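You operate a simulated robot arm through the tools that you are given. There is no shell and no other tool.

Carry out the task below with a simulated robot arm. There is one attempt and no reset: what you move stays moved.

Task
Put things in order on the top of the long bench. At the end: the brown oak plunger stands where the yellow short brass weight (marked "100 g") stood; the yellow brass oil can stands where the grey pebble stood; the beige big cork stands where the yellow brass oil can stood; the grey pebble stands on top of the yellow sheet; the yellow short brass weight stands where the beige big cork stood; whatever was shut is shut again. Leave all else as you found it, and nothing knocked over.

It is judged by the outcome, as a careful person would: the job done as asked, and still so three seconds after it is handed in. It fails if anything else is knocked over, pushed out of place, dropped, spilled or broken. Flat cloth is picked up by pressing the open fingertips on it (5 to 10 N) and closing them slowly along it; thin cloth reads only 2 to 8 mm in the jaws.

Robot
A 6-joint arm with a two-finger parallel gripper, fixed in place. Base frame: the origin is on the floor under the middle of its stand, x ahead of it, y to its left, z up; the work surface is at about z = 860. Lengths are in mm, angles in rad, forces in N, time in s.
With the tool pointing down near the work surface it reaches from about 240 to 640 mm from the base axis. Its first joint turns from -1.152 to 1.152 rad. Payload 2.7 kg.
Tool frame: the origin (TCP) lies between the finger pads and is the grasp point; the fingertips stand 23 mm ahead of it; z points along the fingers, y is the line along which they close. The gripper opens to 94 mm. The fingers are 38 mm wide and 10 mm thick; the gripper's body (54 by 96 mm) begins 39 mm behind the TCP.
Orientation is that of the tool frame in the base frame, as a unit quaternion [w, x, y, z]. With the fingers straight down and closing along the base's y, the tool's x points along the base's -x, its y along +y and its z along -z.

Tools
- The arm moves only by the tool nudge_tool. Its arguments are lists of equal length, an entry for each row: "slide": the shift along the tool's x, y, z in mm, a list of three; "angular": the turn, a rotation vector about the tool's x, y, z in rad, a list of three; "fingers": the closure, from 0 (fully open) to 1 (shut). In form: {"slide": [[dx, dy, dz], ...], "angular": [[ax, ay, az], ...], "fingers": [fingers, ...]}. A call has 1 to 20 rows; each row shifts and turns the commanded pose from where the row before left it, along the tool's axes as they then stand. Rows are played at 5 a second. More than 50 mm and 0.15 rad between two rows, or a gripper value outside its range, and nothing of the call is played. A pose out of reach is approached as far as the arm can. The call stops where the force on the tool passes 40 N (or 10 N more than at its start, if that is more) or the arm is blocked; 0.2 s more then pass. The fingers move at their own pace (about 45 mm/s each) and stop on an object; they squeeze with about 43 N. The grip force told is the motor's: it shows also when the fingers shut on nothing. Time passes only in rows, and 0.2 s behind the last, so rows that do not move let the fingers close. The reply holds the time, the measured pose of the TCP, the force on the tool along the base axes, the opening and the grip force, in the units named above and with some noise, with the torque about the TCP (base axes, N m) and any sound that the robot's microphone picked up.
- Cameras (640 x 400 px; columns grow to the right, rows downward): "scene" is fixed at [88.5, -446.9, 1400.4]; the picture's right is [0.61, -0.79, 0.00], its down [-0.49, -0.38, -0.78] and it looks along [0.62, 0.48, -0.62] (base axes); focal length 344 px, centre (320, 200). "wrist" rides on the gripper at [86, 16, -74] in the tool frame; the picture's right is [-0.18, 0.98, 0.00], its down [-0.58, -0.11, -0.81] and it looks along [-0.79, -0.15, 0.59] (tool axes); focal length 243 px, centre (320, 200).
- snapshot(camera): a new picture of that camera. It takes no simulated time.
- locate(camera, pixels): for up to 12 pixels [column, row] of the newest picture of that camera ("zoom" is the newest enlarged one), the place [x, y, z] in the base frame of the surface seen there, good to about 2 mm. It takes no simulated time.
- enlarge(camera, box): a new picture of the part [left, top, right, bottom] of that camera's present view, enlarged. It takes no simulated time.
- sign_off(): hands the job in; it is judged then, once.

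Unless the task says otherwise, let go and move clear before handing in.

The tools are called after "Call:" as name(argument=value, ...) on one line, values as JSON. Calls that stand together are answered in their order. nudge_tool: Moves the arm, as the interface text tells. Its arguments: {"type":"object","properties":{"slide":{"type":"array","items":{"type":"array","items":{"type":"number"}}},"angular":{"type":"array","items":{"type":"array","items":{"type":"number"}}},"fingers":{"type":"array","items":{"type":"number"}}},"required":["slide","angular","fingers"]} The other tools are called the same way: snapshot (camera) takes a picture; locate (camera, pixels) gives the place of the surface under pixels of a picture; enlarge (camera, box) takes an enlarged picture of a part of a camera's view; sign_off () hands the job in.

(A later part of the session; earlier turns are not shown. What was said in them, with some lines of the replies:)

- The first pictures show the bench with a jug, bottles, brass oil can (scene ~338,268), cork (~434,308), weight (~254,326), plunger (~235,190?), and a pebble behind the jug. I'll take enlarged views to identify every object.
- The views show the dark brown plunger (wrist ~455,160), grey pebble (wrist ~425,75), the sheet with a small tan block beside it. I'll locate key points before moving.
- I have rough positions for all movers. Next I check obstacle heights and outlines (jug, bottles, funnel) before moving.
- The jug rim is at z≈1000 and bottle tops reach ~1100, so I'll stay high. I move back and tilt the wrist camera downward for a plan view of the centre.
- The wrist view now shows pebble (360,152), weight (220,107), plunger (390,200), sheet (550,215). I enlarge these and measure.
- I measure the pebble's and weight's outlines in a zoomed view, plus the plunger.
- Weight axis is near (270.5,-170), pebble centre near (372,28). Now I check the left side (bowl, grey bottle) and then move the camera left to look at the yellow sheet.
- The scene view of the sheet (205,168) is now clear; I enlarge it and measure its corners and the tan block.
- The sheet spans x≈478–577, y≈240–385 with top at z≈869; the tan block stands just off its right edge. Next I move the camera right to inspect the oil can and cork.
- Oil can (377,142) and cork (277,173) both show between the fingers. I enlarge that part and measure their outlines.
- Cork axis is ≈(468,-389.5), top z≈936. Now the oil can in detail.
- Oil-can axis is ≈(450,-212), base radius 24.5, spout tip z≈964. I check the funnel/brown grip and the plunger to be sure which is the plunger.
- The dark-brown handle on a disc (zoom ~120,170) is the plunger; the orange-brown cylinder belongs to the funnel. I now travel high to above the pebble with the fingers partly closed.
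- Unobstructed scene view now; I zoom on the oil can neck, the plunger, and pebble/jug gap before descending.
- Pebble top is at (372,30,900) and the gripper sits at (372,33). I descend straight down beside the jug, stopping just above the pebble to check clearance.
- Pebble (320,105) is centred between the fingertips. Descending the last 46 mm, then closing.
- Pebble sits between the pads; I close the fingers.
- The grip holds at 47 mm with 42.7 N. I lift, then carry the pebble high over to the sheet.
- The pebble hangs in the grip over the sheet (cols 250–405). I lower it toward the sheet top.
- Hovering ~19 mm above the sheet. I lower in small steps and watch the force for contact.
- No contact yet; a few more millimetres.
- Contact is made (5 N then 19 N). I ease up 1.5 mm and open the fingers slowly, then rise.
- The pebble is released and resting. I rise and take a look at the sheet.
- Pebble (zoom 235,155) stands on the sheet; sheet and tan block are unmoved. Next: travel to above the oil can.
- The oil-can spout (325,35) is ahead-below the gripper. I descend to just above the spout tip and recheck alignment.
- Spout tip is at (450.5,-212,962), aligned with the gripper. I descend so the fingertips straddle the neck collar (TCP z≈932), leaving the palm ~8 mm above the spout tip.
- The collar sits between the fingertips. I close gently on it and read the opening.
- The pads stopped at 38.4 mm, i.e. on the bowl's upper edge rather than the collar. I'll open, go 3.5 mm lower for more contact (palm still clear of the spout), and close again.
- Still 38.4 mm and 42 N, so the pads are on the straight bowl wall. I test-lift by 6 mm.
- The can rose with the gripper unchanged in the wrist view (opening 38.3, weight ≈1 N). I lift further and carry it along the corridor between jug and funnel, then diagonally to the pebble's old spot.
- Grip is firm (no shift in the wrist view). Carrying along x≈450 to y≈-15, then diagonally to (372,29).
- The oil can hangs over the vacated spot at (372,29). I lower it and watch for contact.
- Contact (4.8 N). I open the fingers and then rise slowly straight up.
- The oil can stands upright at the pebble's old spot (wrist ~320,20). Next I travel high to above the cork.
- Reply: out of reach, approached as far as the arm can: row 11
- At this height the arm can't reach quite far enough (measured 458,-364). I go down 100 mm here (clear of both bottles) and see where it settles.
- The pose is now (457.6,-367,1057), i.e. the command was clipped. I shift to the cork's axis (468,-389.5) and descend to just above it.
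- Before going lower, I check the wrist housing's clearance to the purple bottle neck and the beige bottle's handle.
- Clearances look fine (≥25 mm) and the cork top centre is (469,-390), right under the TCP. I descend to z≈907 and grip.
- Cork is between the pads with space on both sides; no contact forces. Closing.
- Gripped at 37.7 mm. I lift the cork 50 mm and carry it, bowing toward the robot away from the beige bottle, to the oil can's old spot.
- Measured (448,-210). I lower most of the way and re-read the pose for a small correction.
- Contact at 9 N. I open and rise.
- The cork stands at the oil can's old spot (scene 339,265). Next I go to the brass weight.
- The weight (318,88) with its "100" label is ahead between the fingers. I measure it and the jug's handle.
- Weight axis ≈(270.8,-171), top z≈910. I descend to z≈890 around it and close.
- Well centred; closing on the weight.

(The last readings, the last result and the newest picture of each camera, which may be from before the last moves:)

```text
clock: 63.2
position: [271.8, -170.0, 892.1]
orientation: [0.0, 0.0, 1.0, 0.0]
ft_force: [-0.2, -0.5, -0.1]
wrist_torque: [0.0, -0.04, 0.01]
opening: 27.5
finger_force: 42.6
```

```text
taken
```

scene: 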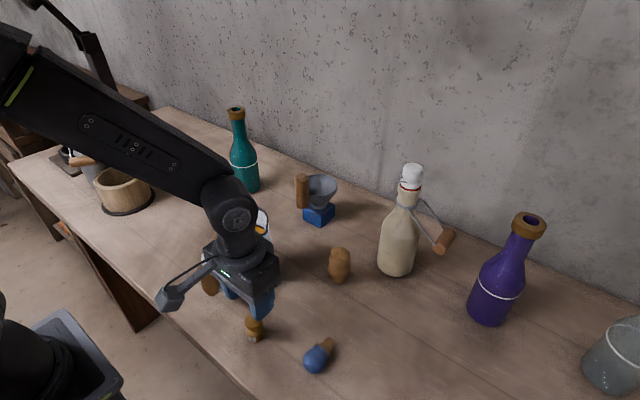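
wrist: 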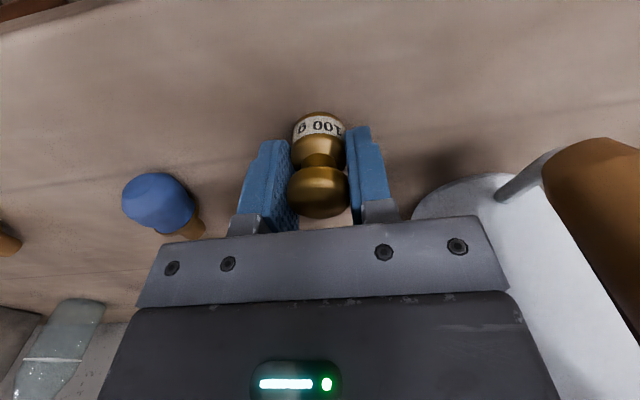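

Gripped at 27.5 mm, 42.6 N. I lift 90 mm and carry the weight to the cork's old spot.

Call:
nudge_tool(slide=[[0, 0, -10], [0, 0, -25], [0, 0, -30], [0, 0, -25], [-24.7, -27.4, 0], [-24.7, -27.4, 0], [-24.7, -27.4, 0], [-24.7, -27.4, 0], [-24.7, -27.4, 0], [-24.7, -27.4, 0], [-24.7, -27.4, 0], [-24.7, -27.4, 0], [0, 0, 0], [0, 0, 0]], angular=[[0, 0, 0], [0, 0, 0], [0, 0, 0], [0, 0, 0], [0, 0, 0], [0, 0, 0], [0, 0, 0], [0, 0, 0], [0, 0, 0], [0, 0, 0], [0, 0, 0], [0, 0, 0], [0, 0, 0], [0, 0, 0]], fingers=[0.95, 0.95, 0.95, 0.95, 0.95, 0.95, 0.95, 0.95, 0.95, 0.95, 0.95, 0.95, 0.95, 0.95])

Call:
snapshot(camera="wrist")

Call:
snapshot(camera="scene")

```text
clock: 66.2
position: [467.8, -389.5, 983.3]
orientation: [0.0, 0.0, 1.0, 0.001]
ft_force: [0.6, -0.2, -1.4]
wrist_torque: [0.0, -0.02, 0.02]
opening: 27.6
finger_force: 42.9
```

```text
taken
```

wrist: 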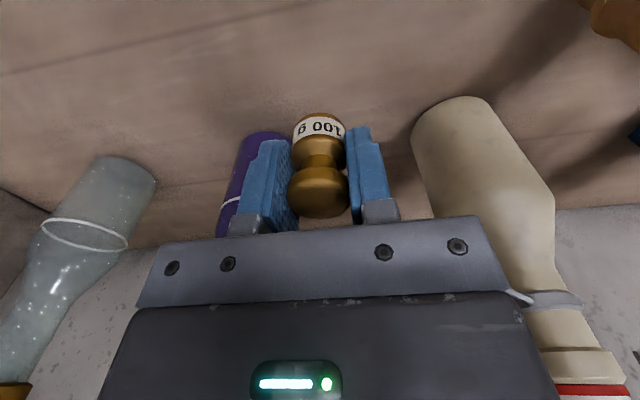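

```text
taken
```

scene: 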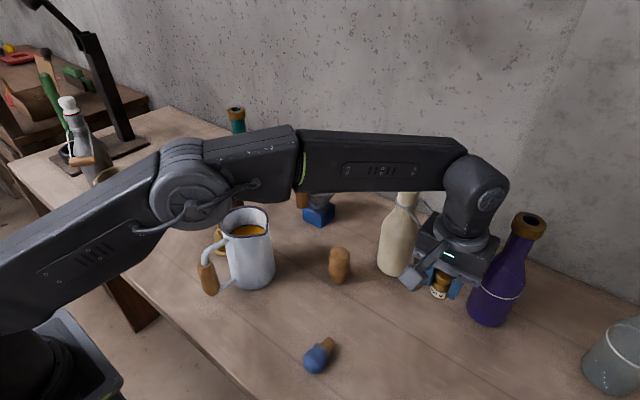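

Weight is above the cork's old spot (467.8,-389.5). Lowering.

Call:
nudge_tool(slide=[[-0.7, 0, 25], [0, 0, 25], [0, 0, 20], [0, 0, 12], [0, 0, 4], [0, 0, 0]], angular=[[0, 0, 0], [0, 0, 0], [0, 0, 0], [0, 0, 0], [0, 0, 0], [0, 0, 0]], fingers=[0.95, 0.95, 0.95, 0.95, 0.95, 0.95])

Call:
nudge_tool(slide=[[0, 0, 2], [0, 0, 0]], angular=[[0, 0, 0], [0, 0, 0]], fingers=[0.95, 0.95])

Call:
nudge_tool(slide=[[0, 0, 1], [0, 0, 0]], angular=[[0, 0, 0], [0, 0, 0]], fingers=[0.95, 0.95])

```text
clock: 67.6
position: [469.4, -389.3, 897.4]
orientation: [0.0, 0.0, 1.0, 0.0]
ft_force: [-0.2, 0.5, -0.6]
wrist_torque: [0.01, -0.04, 0.01]
opening: 27.8
finger_force: 42.7
```

```text
clock: 68.2
position: [468.4, -389.4, 895.8]
orientation: [0.0, -0.001, 1.0, 0.0]
ft_force: [0.3, -0.1, -0.6]
wrist_torque: [-0.01, -0.01, 0.0]
opening: 27.6
finger_force: 42.7
```

```text
clock: 68.8
position: [468.2, -388.7, 895.1]
orientation: [-0.001, 0.0, 1.0, -0.001]
ft_force: [0.0, -0.6, -0.6]
wrist_torque: [0.01, 0.02, -0.01]
opening: 27.4
finger_force: 42.7
```

Call:
nudge_tool(slide=[[0, 0, 1], [0, 0, 0]], angular=[[0, 0, 0], [0, 0, 0]], fingers=[0.95, 0.95])

Call:
nudge_tool(slide=[[0, 0, 1], [0, 0, 0]], angular=[[0, 0, 0], [0, 0, 0]], fingers=[0.95, 0.95])

Call:
nudge_tool(slide=[[0, 0, 0.7], [0, 0, 0]], angular=[[0, 0, 0], [0, 0, 0]], fingers=[0.95, 0.95])

```text
clock: 69.4
position: [469.4, -386.9, 892.2]
orientation: [0.0, 0.0, 1.0, -0.001]
ft_force: [0.0, -0.7, -0.6]
wrist_torque: [0.03, 0.01, 0.01]
opening: 27.6
finger_force: 42.4
```

```text
clock: 70.0
position: [468.6, -388.8, 892.6]
orientation: [0.001, 0.0, 1.0, -0.001]
ft_force: [-1.6, 3.4, 8.9]
wrist_torque: [0.11, 0.1, -0.06]
opening: 27.5
finger_force: 43.1
```

```text
clock: 70.6
position: [469.7, -388.9, 891.7]
orientation: [0.001, 0.0, 1.0, -0.001]
ft_force: [-5.1, 3.8, 18.6]
wrist_torque: [0.14, 0.26, -0.04]
opening: 27.3
finger_force: 42.7
```

Contact is made (9 N, then 18 N). I ease up 0.8 mm, open, and rise.

Call:
nudge_tool(slide=[[0, 0, -0.8], [0, 0, 0], [0, 0, 0], [0, 0, 0], [0, 0, 0]], angular=[[0, 0, 0], [0, 0, 0], [0, 0, 0], [0, 0, 0], [0, 0, 0]], fingers=[0.95, 0.7, 0.6, 0.5, 0.5])

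Call:
snapshot(camera="wrist")

Call:
nudge_tool(slide=[[0, 0, -10], [0, 0, -20], [0, 0, -30], [0, 0, -30], [0, 0, -15], [0, 0, 0]], angular=[[0, 0, 0], [0, 0, 0], [0, 0, 0], [0, 0, 0], [0, 0, 0], [0, 0, 0]], fingers=[0.5, 0.5, 0.5, 0.5, 0.5, 0.5])

Call:
snapshot(camera="wrist")

Call:
snapshot(camera="scene")

```text
clock: 71.8
position: [468.8, -389.5, 891.7]
orientation: [0.0, 0.001, 1.0, 0.0]
ft_force: [0.0, -0.4, 0.1]
wrist_torque: [-0.01, 0.03, 0.0]
opening: 47.0
finger_force: 0.1
```

```text
taken
```

wrist: 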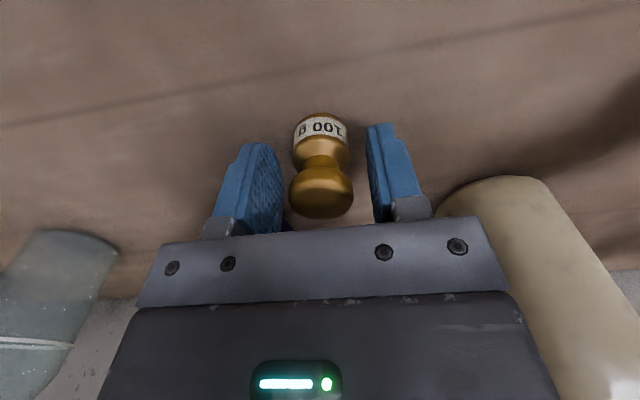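

```text
clock: 73.2
position: [466.0, -390.5, 994.5]
orientation: [0.001, 0.0, 1.0, 0.0]
ft_force: [0.2, -0.7, 0.3]
wrist_torque: [0.01, 0.01, -0.02]
opening: 47.0
finger_force: 0.0
```

```text
taken
```

wrist: 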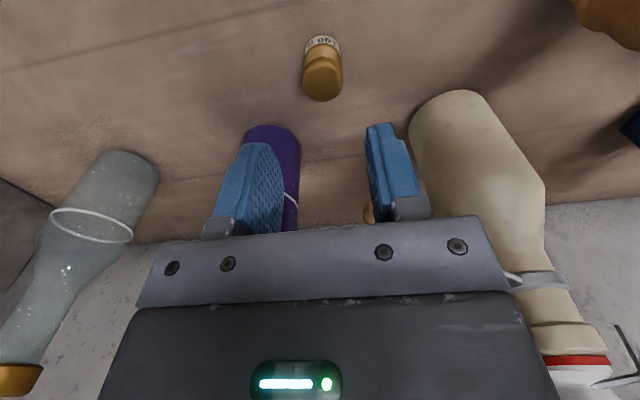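

```text
taken
```

scene: 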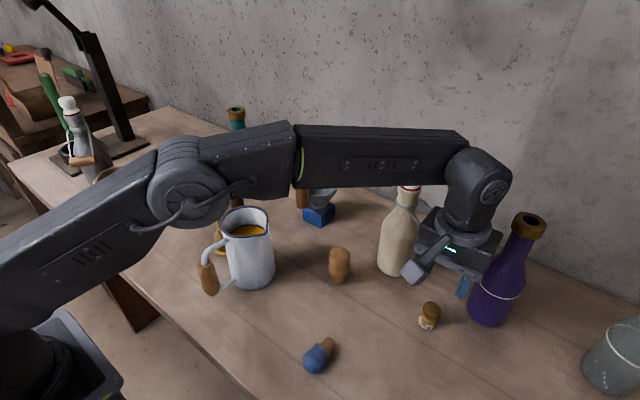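

The weight stands at the cork's old spot (scene 429,316). Last: the plunger. I rise and travel along x≈432–447 to above it.

Call:
nudge_tool(slide=[[18, 25, -30], [18, 25, -30], [-1.6, 45, 0], [-1.6, 45, 0], [-1.6, 45, 0], [-1.6, 45, 0], [-1.6, 45, 0], [-1.6, 45, 0], [-1.6, 45, 0], [-1.6, 45, 0], [-1.6, 45, 0], [0, 0, 0], [0, 0, 0]], angular=[[0, 0, 0], [0, 0, 0], [0, 0, 0], [0, 0, 0], [0, 0, 0], [0, 0, 0], [0, 0, 0], [0, 0, 0], [0, 0, 0], [0, 0, 0], [0, 0, 0], [0, 0, 0], [0, 0, 0]], fingers=[0.4, 0.4, 0.4, 0.4, 0.4, 0.4, 0.4, 0.4, 0.4, 0.4, 0.4, 0.4, 0.4])

Call:
snapshot(camera="wrist")

Call:
snapshot(camera="scene")

```text
clock: 76.0
position: [445.6, 66.1, 1055.5]
orientation: [0.0, 0.0, 1.0, 0.001]
ft_force: [-0.1, -0.4, -0.6]
wrist_torque: [0.02, -0.02, 0.01]
opening: 56.6
finger_force: 0.0
```

```text
taken
```

wrist: 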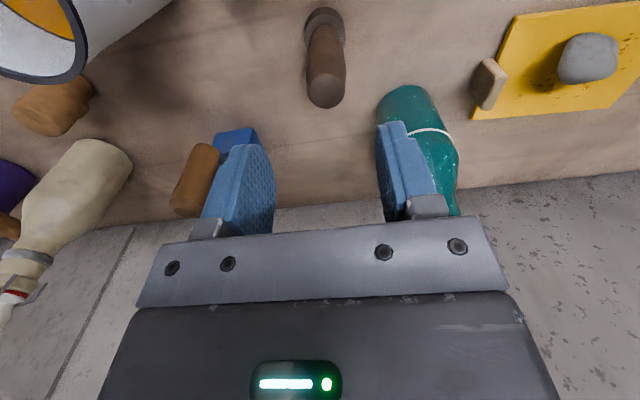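

```text
taken
```

scene: 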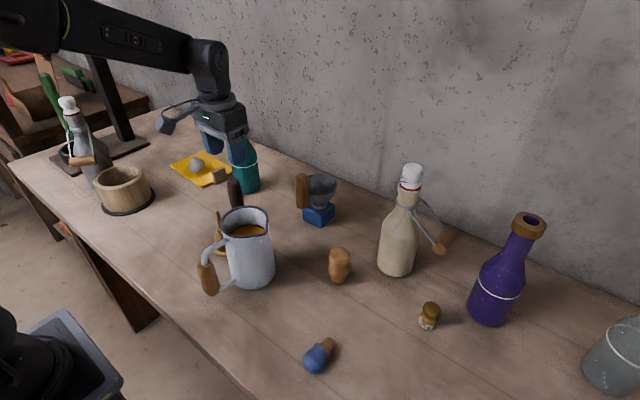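

Call:
enlarge(camera="wrist", box=[280, 0, 370, 115])

Call:
locate(camera="wrist", pixels=[[325, 88], [309, 82], [343, 82], [325, 70], [325, 104], [306, 35], [344, 35], [323, 12], [310, 60], [340, 60], [407, 95], [245, 135]])

```text
3.48 times, centred on (325, 58) of wrist
```

zoom: 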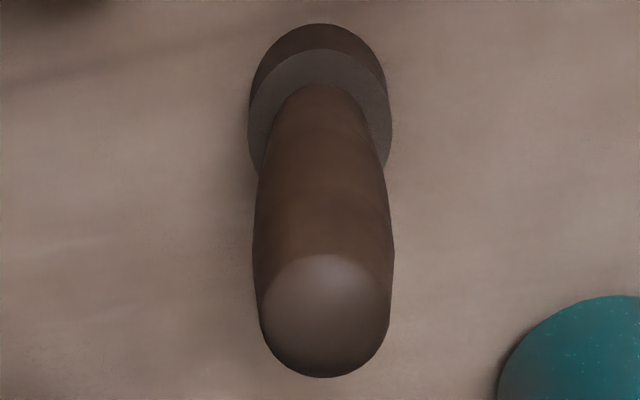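

```text
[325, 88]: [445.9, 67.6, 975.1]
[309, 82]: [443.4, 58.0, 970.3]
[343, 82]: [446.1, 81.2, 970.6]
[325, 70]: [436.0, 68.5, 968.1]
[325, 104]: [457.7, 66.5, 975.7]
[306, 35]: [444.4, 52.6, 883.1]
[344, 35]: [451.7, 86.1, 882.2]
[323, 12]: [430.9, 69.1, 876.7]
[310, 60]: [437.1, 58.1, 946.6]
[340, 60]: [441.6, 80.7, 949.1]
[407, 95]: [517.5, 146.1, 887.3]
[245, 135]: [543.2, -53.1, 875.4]
```

Plunger axis is ≈(447.3,69.2), top z≈976. I shift 3 mm and descend to z≈943 so the palm stays above its top.

Call:
nudge_tool(slide=[[-1, 3.3, 25], [0, 0, 30], [0, 0, 25], [0, 0, 20], [0, 0, 13], [0, 0, 0]], angular=[[0, 0, 0], [0, 0, 0], [0, 0, 0], [0, 0, 0], [0, 0, 0], [0, 0, 0]], fingers=[0.4, 0.4, 0.4, 0.4, 0.4, 0.4])

Call:
snapshot(camera="wrist")

Call:
enlarge(camera="scene", box=[150, 90, 330, 290])

```text
clock: 77.4
position: [447.4, 69.3, 941.0]
orientation: [0.0, 0.0, 1.0, 0.0]
ft_force: [-0.4, -0.1, -1.0]
wrist_torque: [0.01, -0.01, -0.02]
opening: 56.4
finger_force: 0.2
```

```text
taken
```

wrist: 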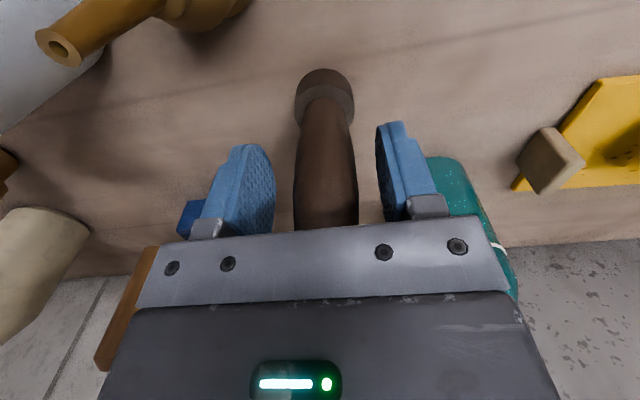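

```text
2.00 times, centred on (240, 190) of scene
```

zoom: 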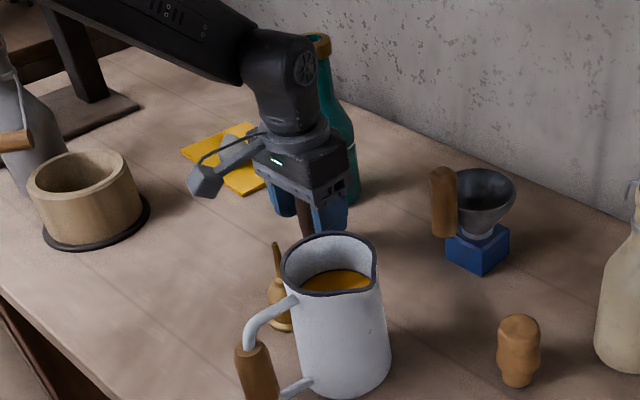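

The plunger handle is between the pads. Closing.

Call:
nudge_tool(slide=[[0, 0, 0], [0, 0, 0], [0, 0, 0], [0, 0, 0], [0, 0, 0]], angular=[[0, 0, 0], [0, 0, 0], [0, 0, 0], [0, 0, 0], [0, 0, 0]], fingers=[0.55, 0.65, 0.8, 0.95, 0.95])

Call:
snapshot(camera="wrist")

```text
clock: 78.6
position: [447.4, 67.1, 942.0]
orientation: [0.0, 0.0, 1.0, 0.0]
ft_force: [-0.3, -0.3, 0.5]
wrist_torque: [0.01, 0.0, -0.01]
opening: 29.0
finger_force: 42.9
```

```text
taken
```

wrist: 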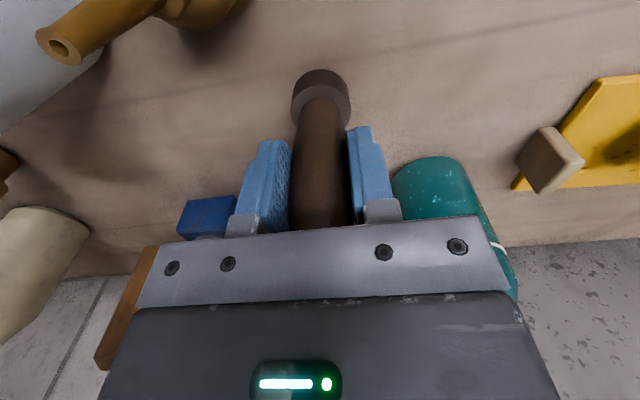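

Gripped at 29.0 mm. I lift 160 mm so its base clears everything, then carry it via the corridor side and over to the weight's old spot.

Call:
nudge_tool(slide=[[0, 0, -10], [0, 0, -20], [0, 0, -30], [0, 0, -35], [0, 0, -35], [0, 0, -30], [0, 0, 0]], angular=[[0, 0, 0], [0, 0, 0], [0, 0, 0], [0, 0, 0], [0, 0, 0], [0, 0, 0], [0, 0, 0]], fingers=[0.95, 0.95, 0.95, 0.95, 0.95, 0.95, 0.95])

Call:
snapshot(camera="wrist")

Call:
snapshot(camera="scene")

```text
clock: 80.2
position: [443.8, 67.6, 1104.2]
orientation: [0.001, -0.001, 1.0, 0.0]
ft_force: [0.6, -0.7, -1.3]
wrist_torque: [-0.01, 0.05, 0.03]
opening: 28.2
finger_force: 42.9
```

```text
taken
```

wrist: 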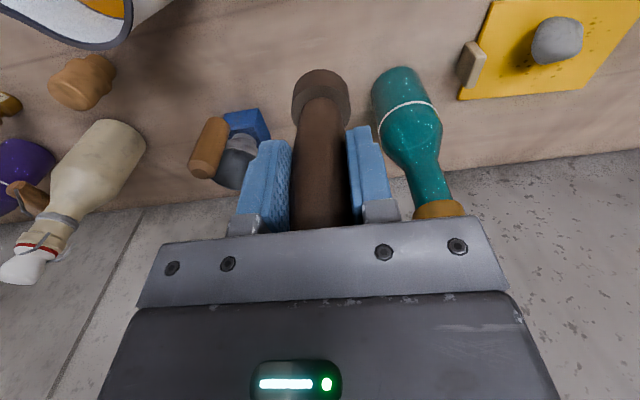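

```text
taken
```

scene: 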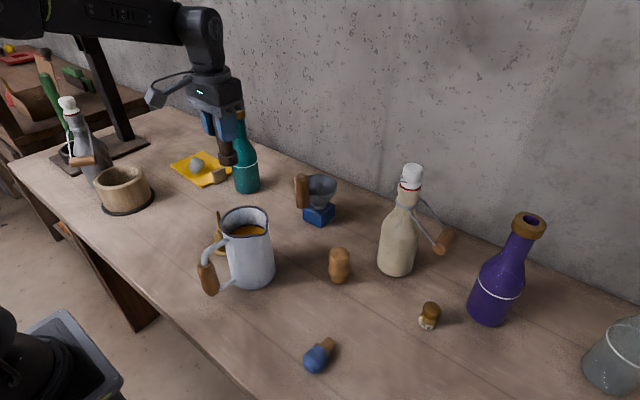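

Plunger holds steady (base still at 321,97 in wrist view). Carrying it now.

Call:
nudge_tool(slide=[[0, -20, 0], [0, -35, 0], [0, -35, 0], [0, -35, 0], [0, -35, 0], [0, -35, 0], [20, -10, 0], [35, -8, 0], [35, -8, 0], [35, -8, 0], [30, -6, 0], [21.5, -4.5, 0], [0, 0, 0], [0, 0, 0]], angular=[[0, 0, 0], [0, 0, 0], [0, 0, 0], [0, 0, 0], [0, 0, 0], [0, 0, 0], [0, 0, 0], [0, 0, 0], [0, 0, 0], [0, 0, 0], [0, 0, 0], [0, 0, 0], [0, 0, 0], [0, 0, 0]], fingers=[0.95, 0.95, 0.95, 0.95, 0.95, 0.95, 0.95, 0.95, 0.95, 0.95, 0.95, 0.95, 0.95, 0.95])

Call:
snapshot(camera="wrist")

Call:
snapshot(camera="scene")

```text
clock: 83.2
position: [272.9, -170.6, 1102.1]
orientation: [0.0, -0.001, 1.0, 0.0]
ft_force: [-1.0, 0.1, -1.1]
wrist_torque: [0.0, -0.01, 0.04]
opening: 28.5
finger_force: 43.4
```

```text
taken
```

wrist: 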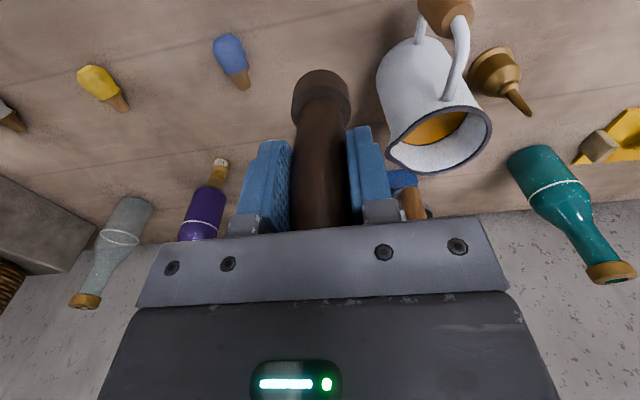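

```text
taken
```

scene: 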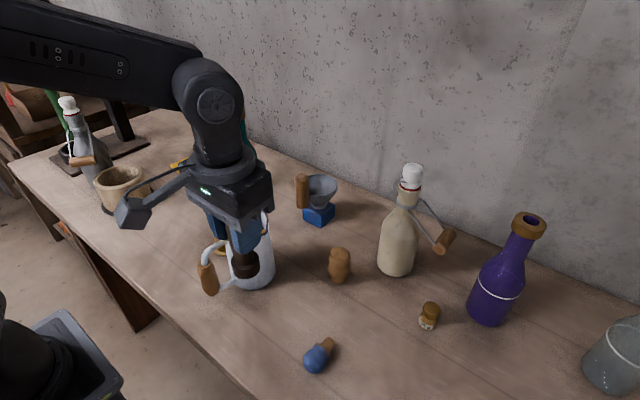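

Over the weight's old spot at (272,-171). I lower it with clear space around (handle at y≥-97).

Call:
nudge_tool(slide=[[0.5, 0, 30], [0, 0, 35], [0, 0, 35], [0, 0, 25], [0, 0, 18], [0, 0, 9], [0, 0, 0]], angular=[[0, 0, 0], [0, 0, 0], [0, 0, 0], [0, 0, 0], [0, 0, 0], [0, 0, 0], [0, 0, 0]], fingers=[0.95, 0.95, 0.95, 0.95, 0.95, 0.95, 0.95])

Call:
nudge_tool(slide=[[0, 0, 3], [0, 0, 0]], angular=[[0, 0, 0], [0, 0, 0]], fingers=[0.95, 0.95])

Call:
nudge_tool(slide=[[0, 0, 2], [0, 0, 0]], angular=[[0, 0, 0], [0, 0, 0]], fingers=[0.95, 0.95])

```text
clock: 84.8
position: [269.4, -169.5, 950.7]
orientation: [0.0, 0.0, 1.0, 0.0]
ft_force: [-0.6, 0.5, -1.5]
wrist_torque: [0.0, -0.01, -0.01]
opening: 28.2
finger_force: 42.4
```

```text
clock: 85.4
position: [271.1, -169.0, 947.3]
orientation: [0.001, -0.001, 1.0, -0.001]
ft_force: [0.4, -0.7, -2.0]
wrist_torque: [-0.03, -0.01, -0.02]
opening: 28.1
finger_force: 43.2
```

```text
clock: 86.0
position: [270.1, -170.0, 946.1]
orientation: [0.0, -0.001, 1.0, -0.001]
ft_force: [-0.2, 0.5, -1.2]
wrist_torque: [0.02, 0.0, 0.01]
opening: 28.2
finger_force: 42.3
```

Call:
nudge_tool(slide=[[0, 0, 1.5], [0, 0, 0]], angular=[[0, 0, 0], [0, 0, 0]], fingers=[0.95, 0.95])

Call:
nudge_tool(slide=[[0, 0, 1], [0, 0, 0]], angular=[[0, 0, 0], [0, 0, 0]], fingers=[0.95, 0.95])

Call:
nudge_tool(slide=[[0, 0, 1], [0, 0, 0]], angular=[[0, 0, 0], [0, 0, 0]], fingers=[0.95, 0.95])

```text
clock: 86.6
position: [270.2, -169.6, 943.9]
orientation: [0.0, 0.0, 1.0, 0.0]
ft_force: [-0.4, 0.2, -1.3]
wrist_torque: [0.04, 0.01, -0.03]
opening: 28.2
finger_force: 43.0
```

```text
clock: 87.2
position: [271.9, -171.3, 943.3]
orientation: [-0.001, 0.0, 1.0, 0.0]
ft_force: [-0.4, -0.4, -0.6]
wrist_torque: [0.01, 0.01, -0.03]
opening: 28.2
finger_force: 43.5
```

```text
clock: 87.8
position: [272.2, -170.0, 943.0]
orientation: [0.0, 0.0, 1.0, 0.0]
ft_force: [-1.0, 0.0, -0.4]
wrist_torque: [0.01, -0.02, 0.01]
opening: 27.9
finger_force: 43.0
```

Call:
nudge_tool(slide=[[0, 0, 0.8], [0, 0, 0]], angular=[[0, 0, 0], [0, 0, 0]], fingers=[0.95, 0.95])

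Call:
nudge_tool(slide=[[0, 0, 0.8], [0, 0, 0]], angular=[[0, 0, 0], [0, 0, 0]], fingers=[0.95, 0.95])

Call:
enlarge(camera="scene", box=[190, 240, 320, 350])

```text
clock: 88.4
position: [272.3, -169.0, 941.4]
orientation: [0.0, 0.0, 1.0, 0.001]
ft_force: [0.2, 0.2, -1.7]
wrist_torque: [-0.02, -0.03, 0.01]
opening: 28.2
finger_force: 43.0
```

```text
clock: 89.0
position: [272.9, -170.0, 942.2]
orientation: [0.001, 0.0, 1.0, -0.001]
ft_force: [0.7, 2.9, 12.4]
wrist_torque: [0.32, 0.1, -0.05]
opening: 28.1
finger_force: 43.5
```

```text
3.64 times, centred on (255, 295) of scene
```

zoom: 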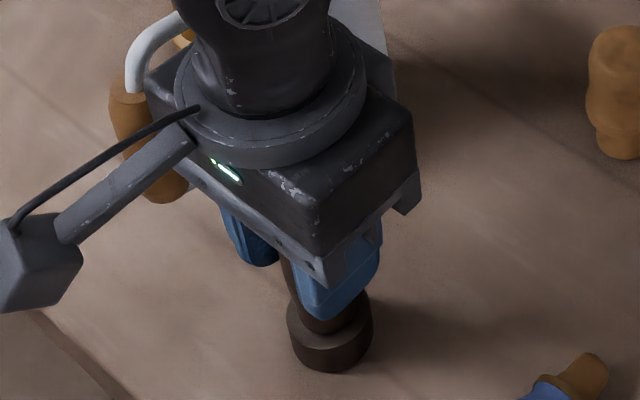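

Contact at 12 N; the plunger's disc is on the bench. I ease 0.5 mm, open slowly, and rise.

Call:
nudge_tool(slide=[[0, 0, -0.5], [0, 0, 0], [0, 0, 0], [0, 0, 0], [0, 0, 0]], angular=[[0, 0, 0], [0, 0, 0], [0, 0, 0], [0, 0, 0], [0, 0, 0]], fingers=[0.95, 0.68, 0.6, 0.5, 0.4])

Call:
snapshot(camera="wrist")

```text
clock: 90.2
position: [271.3, -170.0, 942.3]
orientation: [0.001, 0.0, 1.0, 0.001]
ft_force: [0.0, -0.1, -1.1]
wrist_torque: [0.01, 0.01, 0.0]
opening: 56.4
finger_force: 0.1
```

```text
taken
```

wrist: 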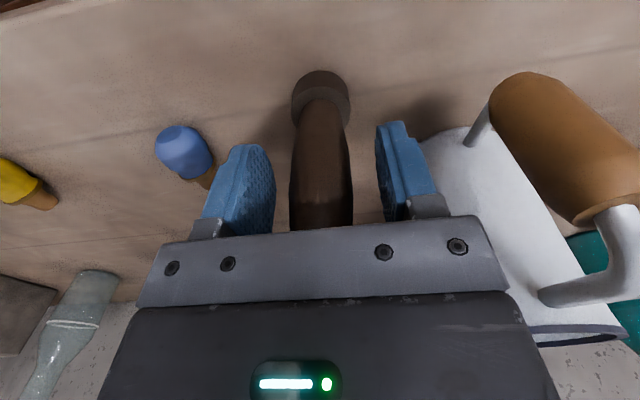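

Released and standing. I rise straight up and move away to inspect all objects.

Call:
nudge_tool(slide=[[0, 0, -10], [0, 0, -25], [0, 0, -40], [0, 0, -45], [0, 0, -45], [0, 0, -45], [-10, 45, 0], [-10, 45, 0], [-10, 45, 0], [-10, 45, 0], [0, 45, 0], [0, 0, 0], [0, 0, 0]], angular=[[0, 0, 0], [0, 0, 0], [0, 0, 0], [0, 0, 0], [0, 0, 0], [0, 0, 0], [0, 0, 0], [0, 0, 0], [0, 0, 0], [0, 0, 0], [0, 0, 0], [0, 0, 0], [0, 0, 0]], fingers=[0.4, 0.4, 0.4, 0.4, 0.4, 0.2, 0.2, 0, 0, 0, 0, 0, 0])

Call:
snapshot(camera="scene")

Call:
snapshot(camera="wrist")

Call:
enlarge(camera="scene", box=[190, 200, 480, 390])

```text
clock: 93.0
position: [311.7, 54.2, 1148.8]
orientation: [0.001, 0.0, 1.0, 0.0]
ft_force: [-0.5, -0.2, 0.2]
wrist_torque: [0.0, 0.03, 0.01]
opening: 93.6
finger_force: 0.0
```

```text
taken
```

scene: 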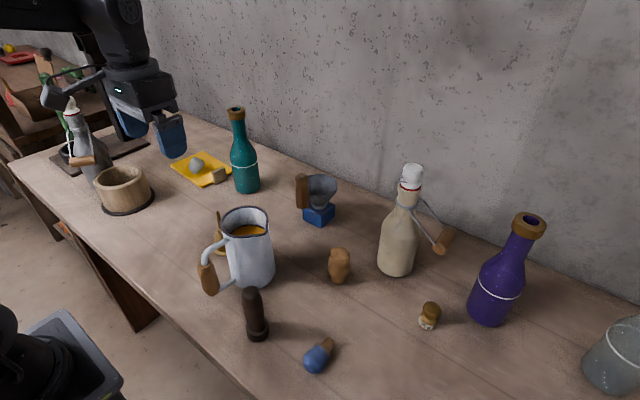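

```text
taken
```

wrist: 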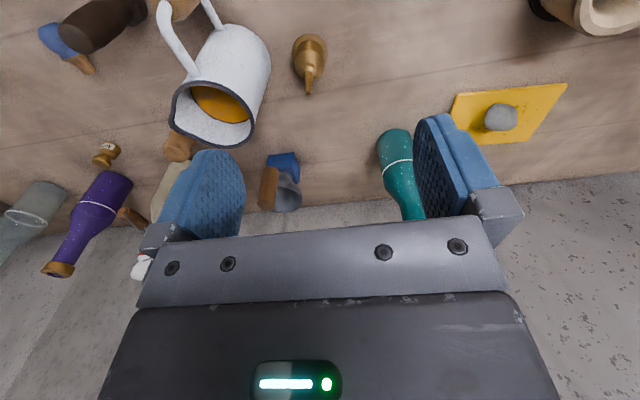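

```text
2.11 times, centred on (335, 295) of scene
```

zoom: 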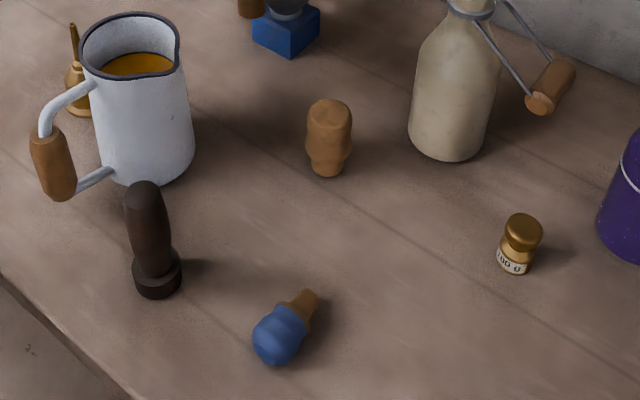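

Everything stands upright. I verify final positions of each moved item and unmoved neighbours.

Call:
locate(camera="scene", pixels=[[252, 293], [258, 335], [339, 255], [340, 280], [430, 308], [428, 325], [220, 215], [197, 163], [205, 180], [318, 360], [411, 168], [209, 285]])

Call:
enlarge(camera="scene", box=[160, 140, 260, 205])

Call:
enlarge(camera="wrist", box=[60, 0, 360, 190])

Call:
locate(camera="zoom", pixels=[[530, 95], [505, 105], [563, 105], [530, 75], [540, 185], [100, 320], [255, 310], [90, 55], [170, 15]])

```text
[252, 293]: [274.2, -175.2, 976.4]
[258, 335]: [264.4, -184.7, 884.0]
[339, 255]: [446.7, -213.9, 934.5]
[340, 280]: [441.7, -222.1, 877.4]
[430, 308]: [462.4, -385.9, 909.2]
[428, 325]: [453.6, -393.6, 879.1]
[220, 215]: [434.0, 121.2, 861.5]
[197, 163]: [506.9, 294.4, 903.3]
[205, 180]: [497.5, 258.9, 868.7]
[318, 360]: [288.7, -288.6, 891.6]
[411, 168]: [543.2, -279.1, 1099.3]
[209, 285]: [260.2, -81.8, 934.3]
```

```text
6.15 times, centred on (210, 172) of scene
```

zoom: 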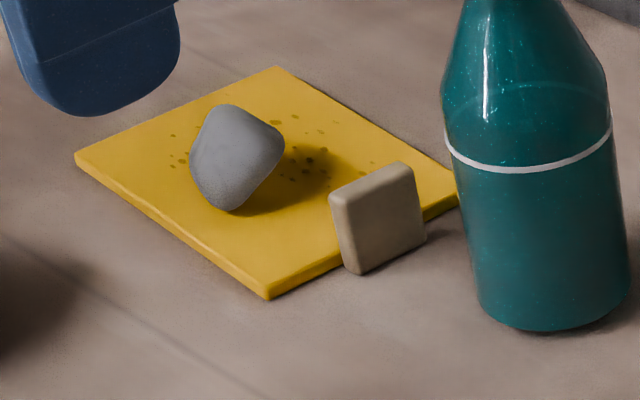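

```text
2.11 times, centred on (210, 95) of wrist
```

zoom: 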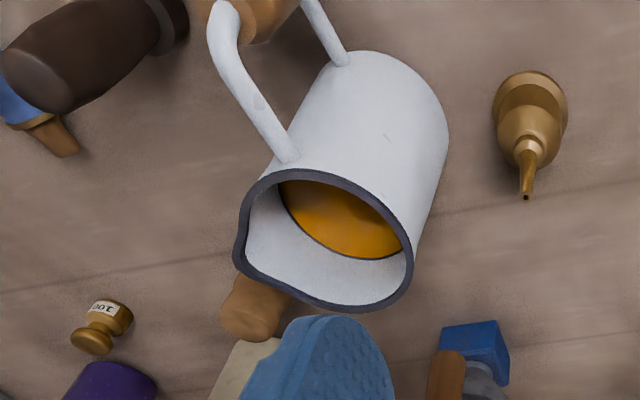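

```text
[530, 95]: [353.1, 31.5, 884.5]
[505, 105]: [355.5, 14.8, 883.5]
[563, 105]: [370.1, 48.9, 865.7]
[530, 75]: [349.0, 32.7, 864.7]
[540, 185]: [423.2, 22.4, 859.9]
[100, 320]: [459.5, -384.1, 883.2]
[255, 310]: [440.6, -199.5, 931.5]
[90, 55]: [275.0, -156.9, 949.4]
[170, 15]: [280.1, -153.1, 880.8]
```

All five items stand upright at their target spots: plunger ≈(271,-171), oil can ≈(372,29), cork ≈(449,-212), weight ≈(468,-389), and the pebble steady on the sheet. The jug, bottles, stoppers and tan block read the same as at the start, nothing was opened, and the gripper is empty and clear. Handing in.

Call:
sign_off()

```text
The job is handed in.
```

I moved all five items to their new places and handed the job in. The last pictures before that showed everything upright. I haven't seen the judge's result.

| Item | Now stands | Position x, y (mm) |
|---|---|---|
| Brown oak plunger | where the 100 g weight was | 271, -170 |
| Yellow brass oil can | where the pebble was | 372, 29 |
| Beige big cork | where the oil can was | 449, -212 |
| Yellow short brass weight | where the cork was | 468, -389 |
| Grey pebble | on top of the yellow sheet | 511, 310 |

Each of the four placed items is within about 2 mm of the spot I measured at the start.

- **Plunger:** I took the dark brown handle on a disc base to be the oak plunger. The orange-brown cylinder by the funnel turned out to be that funnel's handle.
- **Everything else:** nothing was opened, so there was nothing to shut again. The beige bottle, jug handle and blue stopper I re-measured hadn't moved, and the rest looked unchanged in the pictures. The gripper ended empty and clear of the bench.
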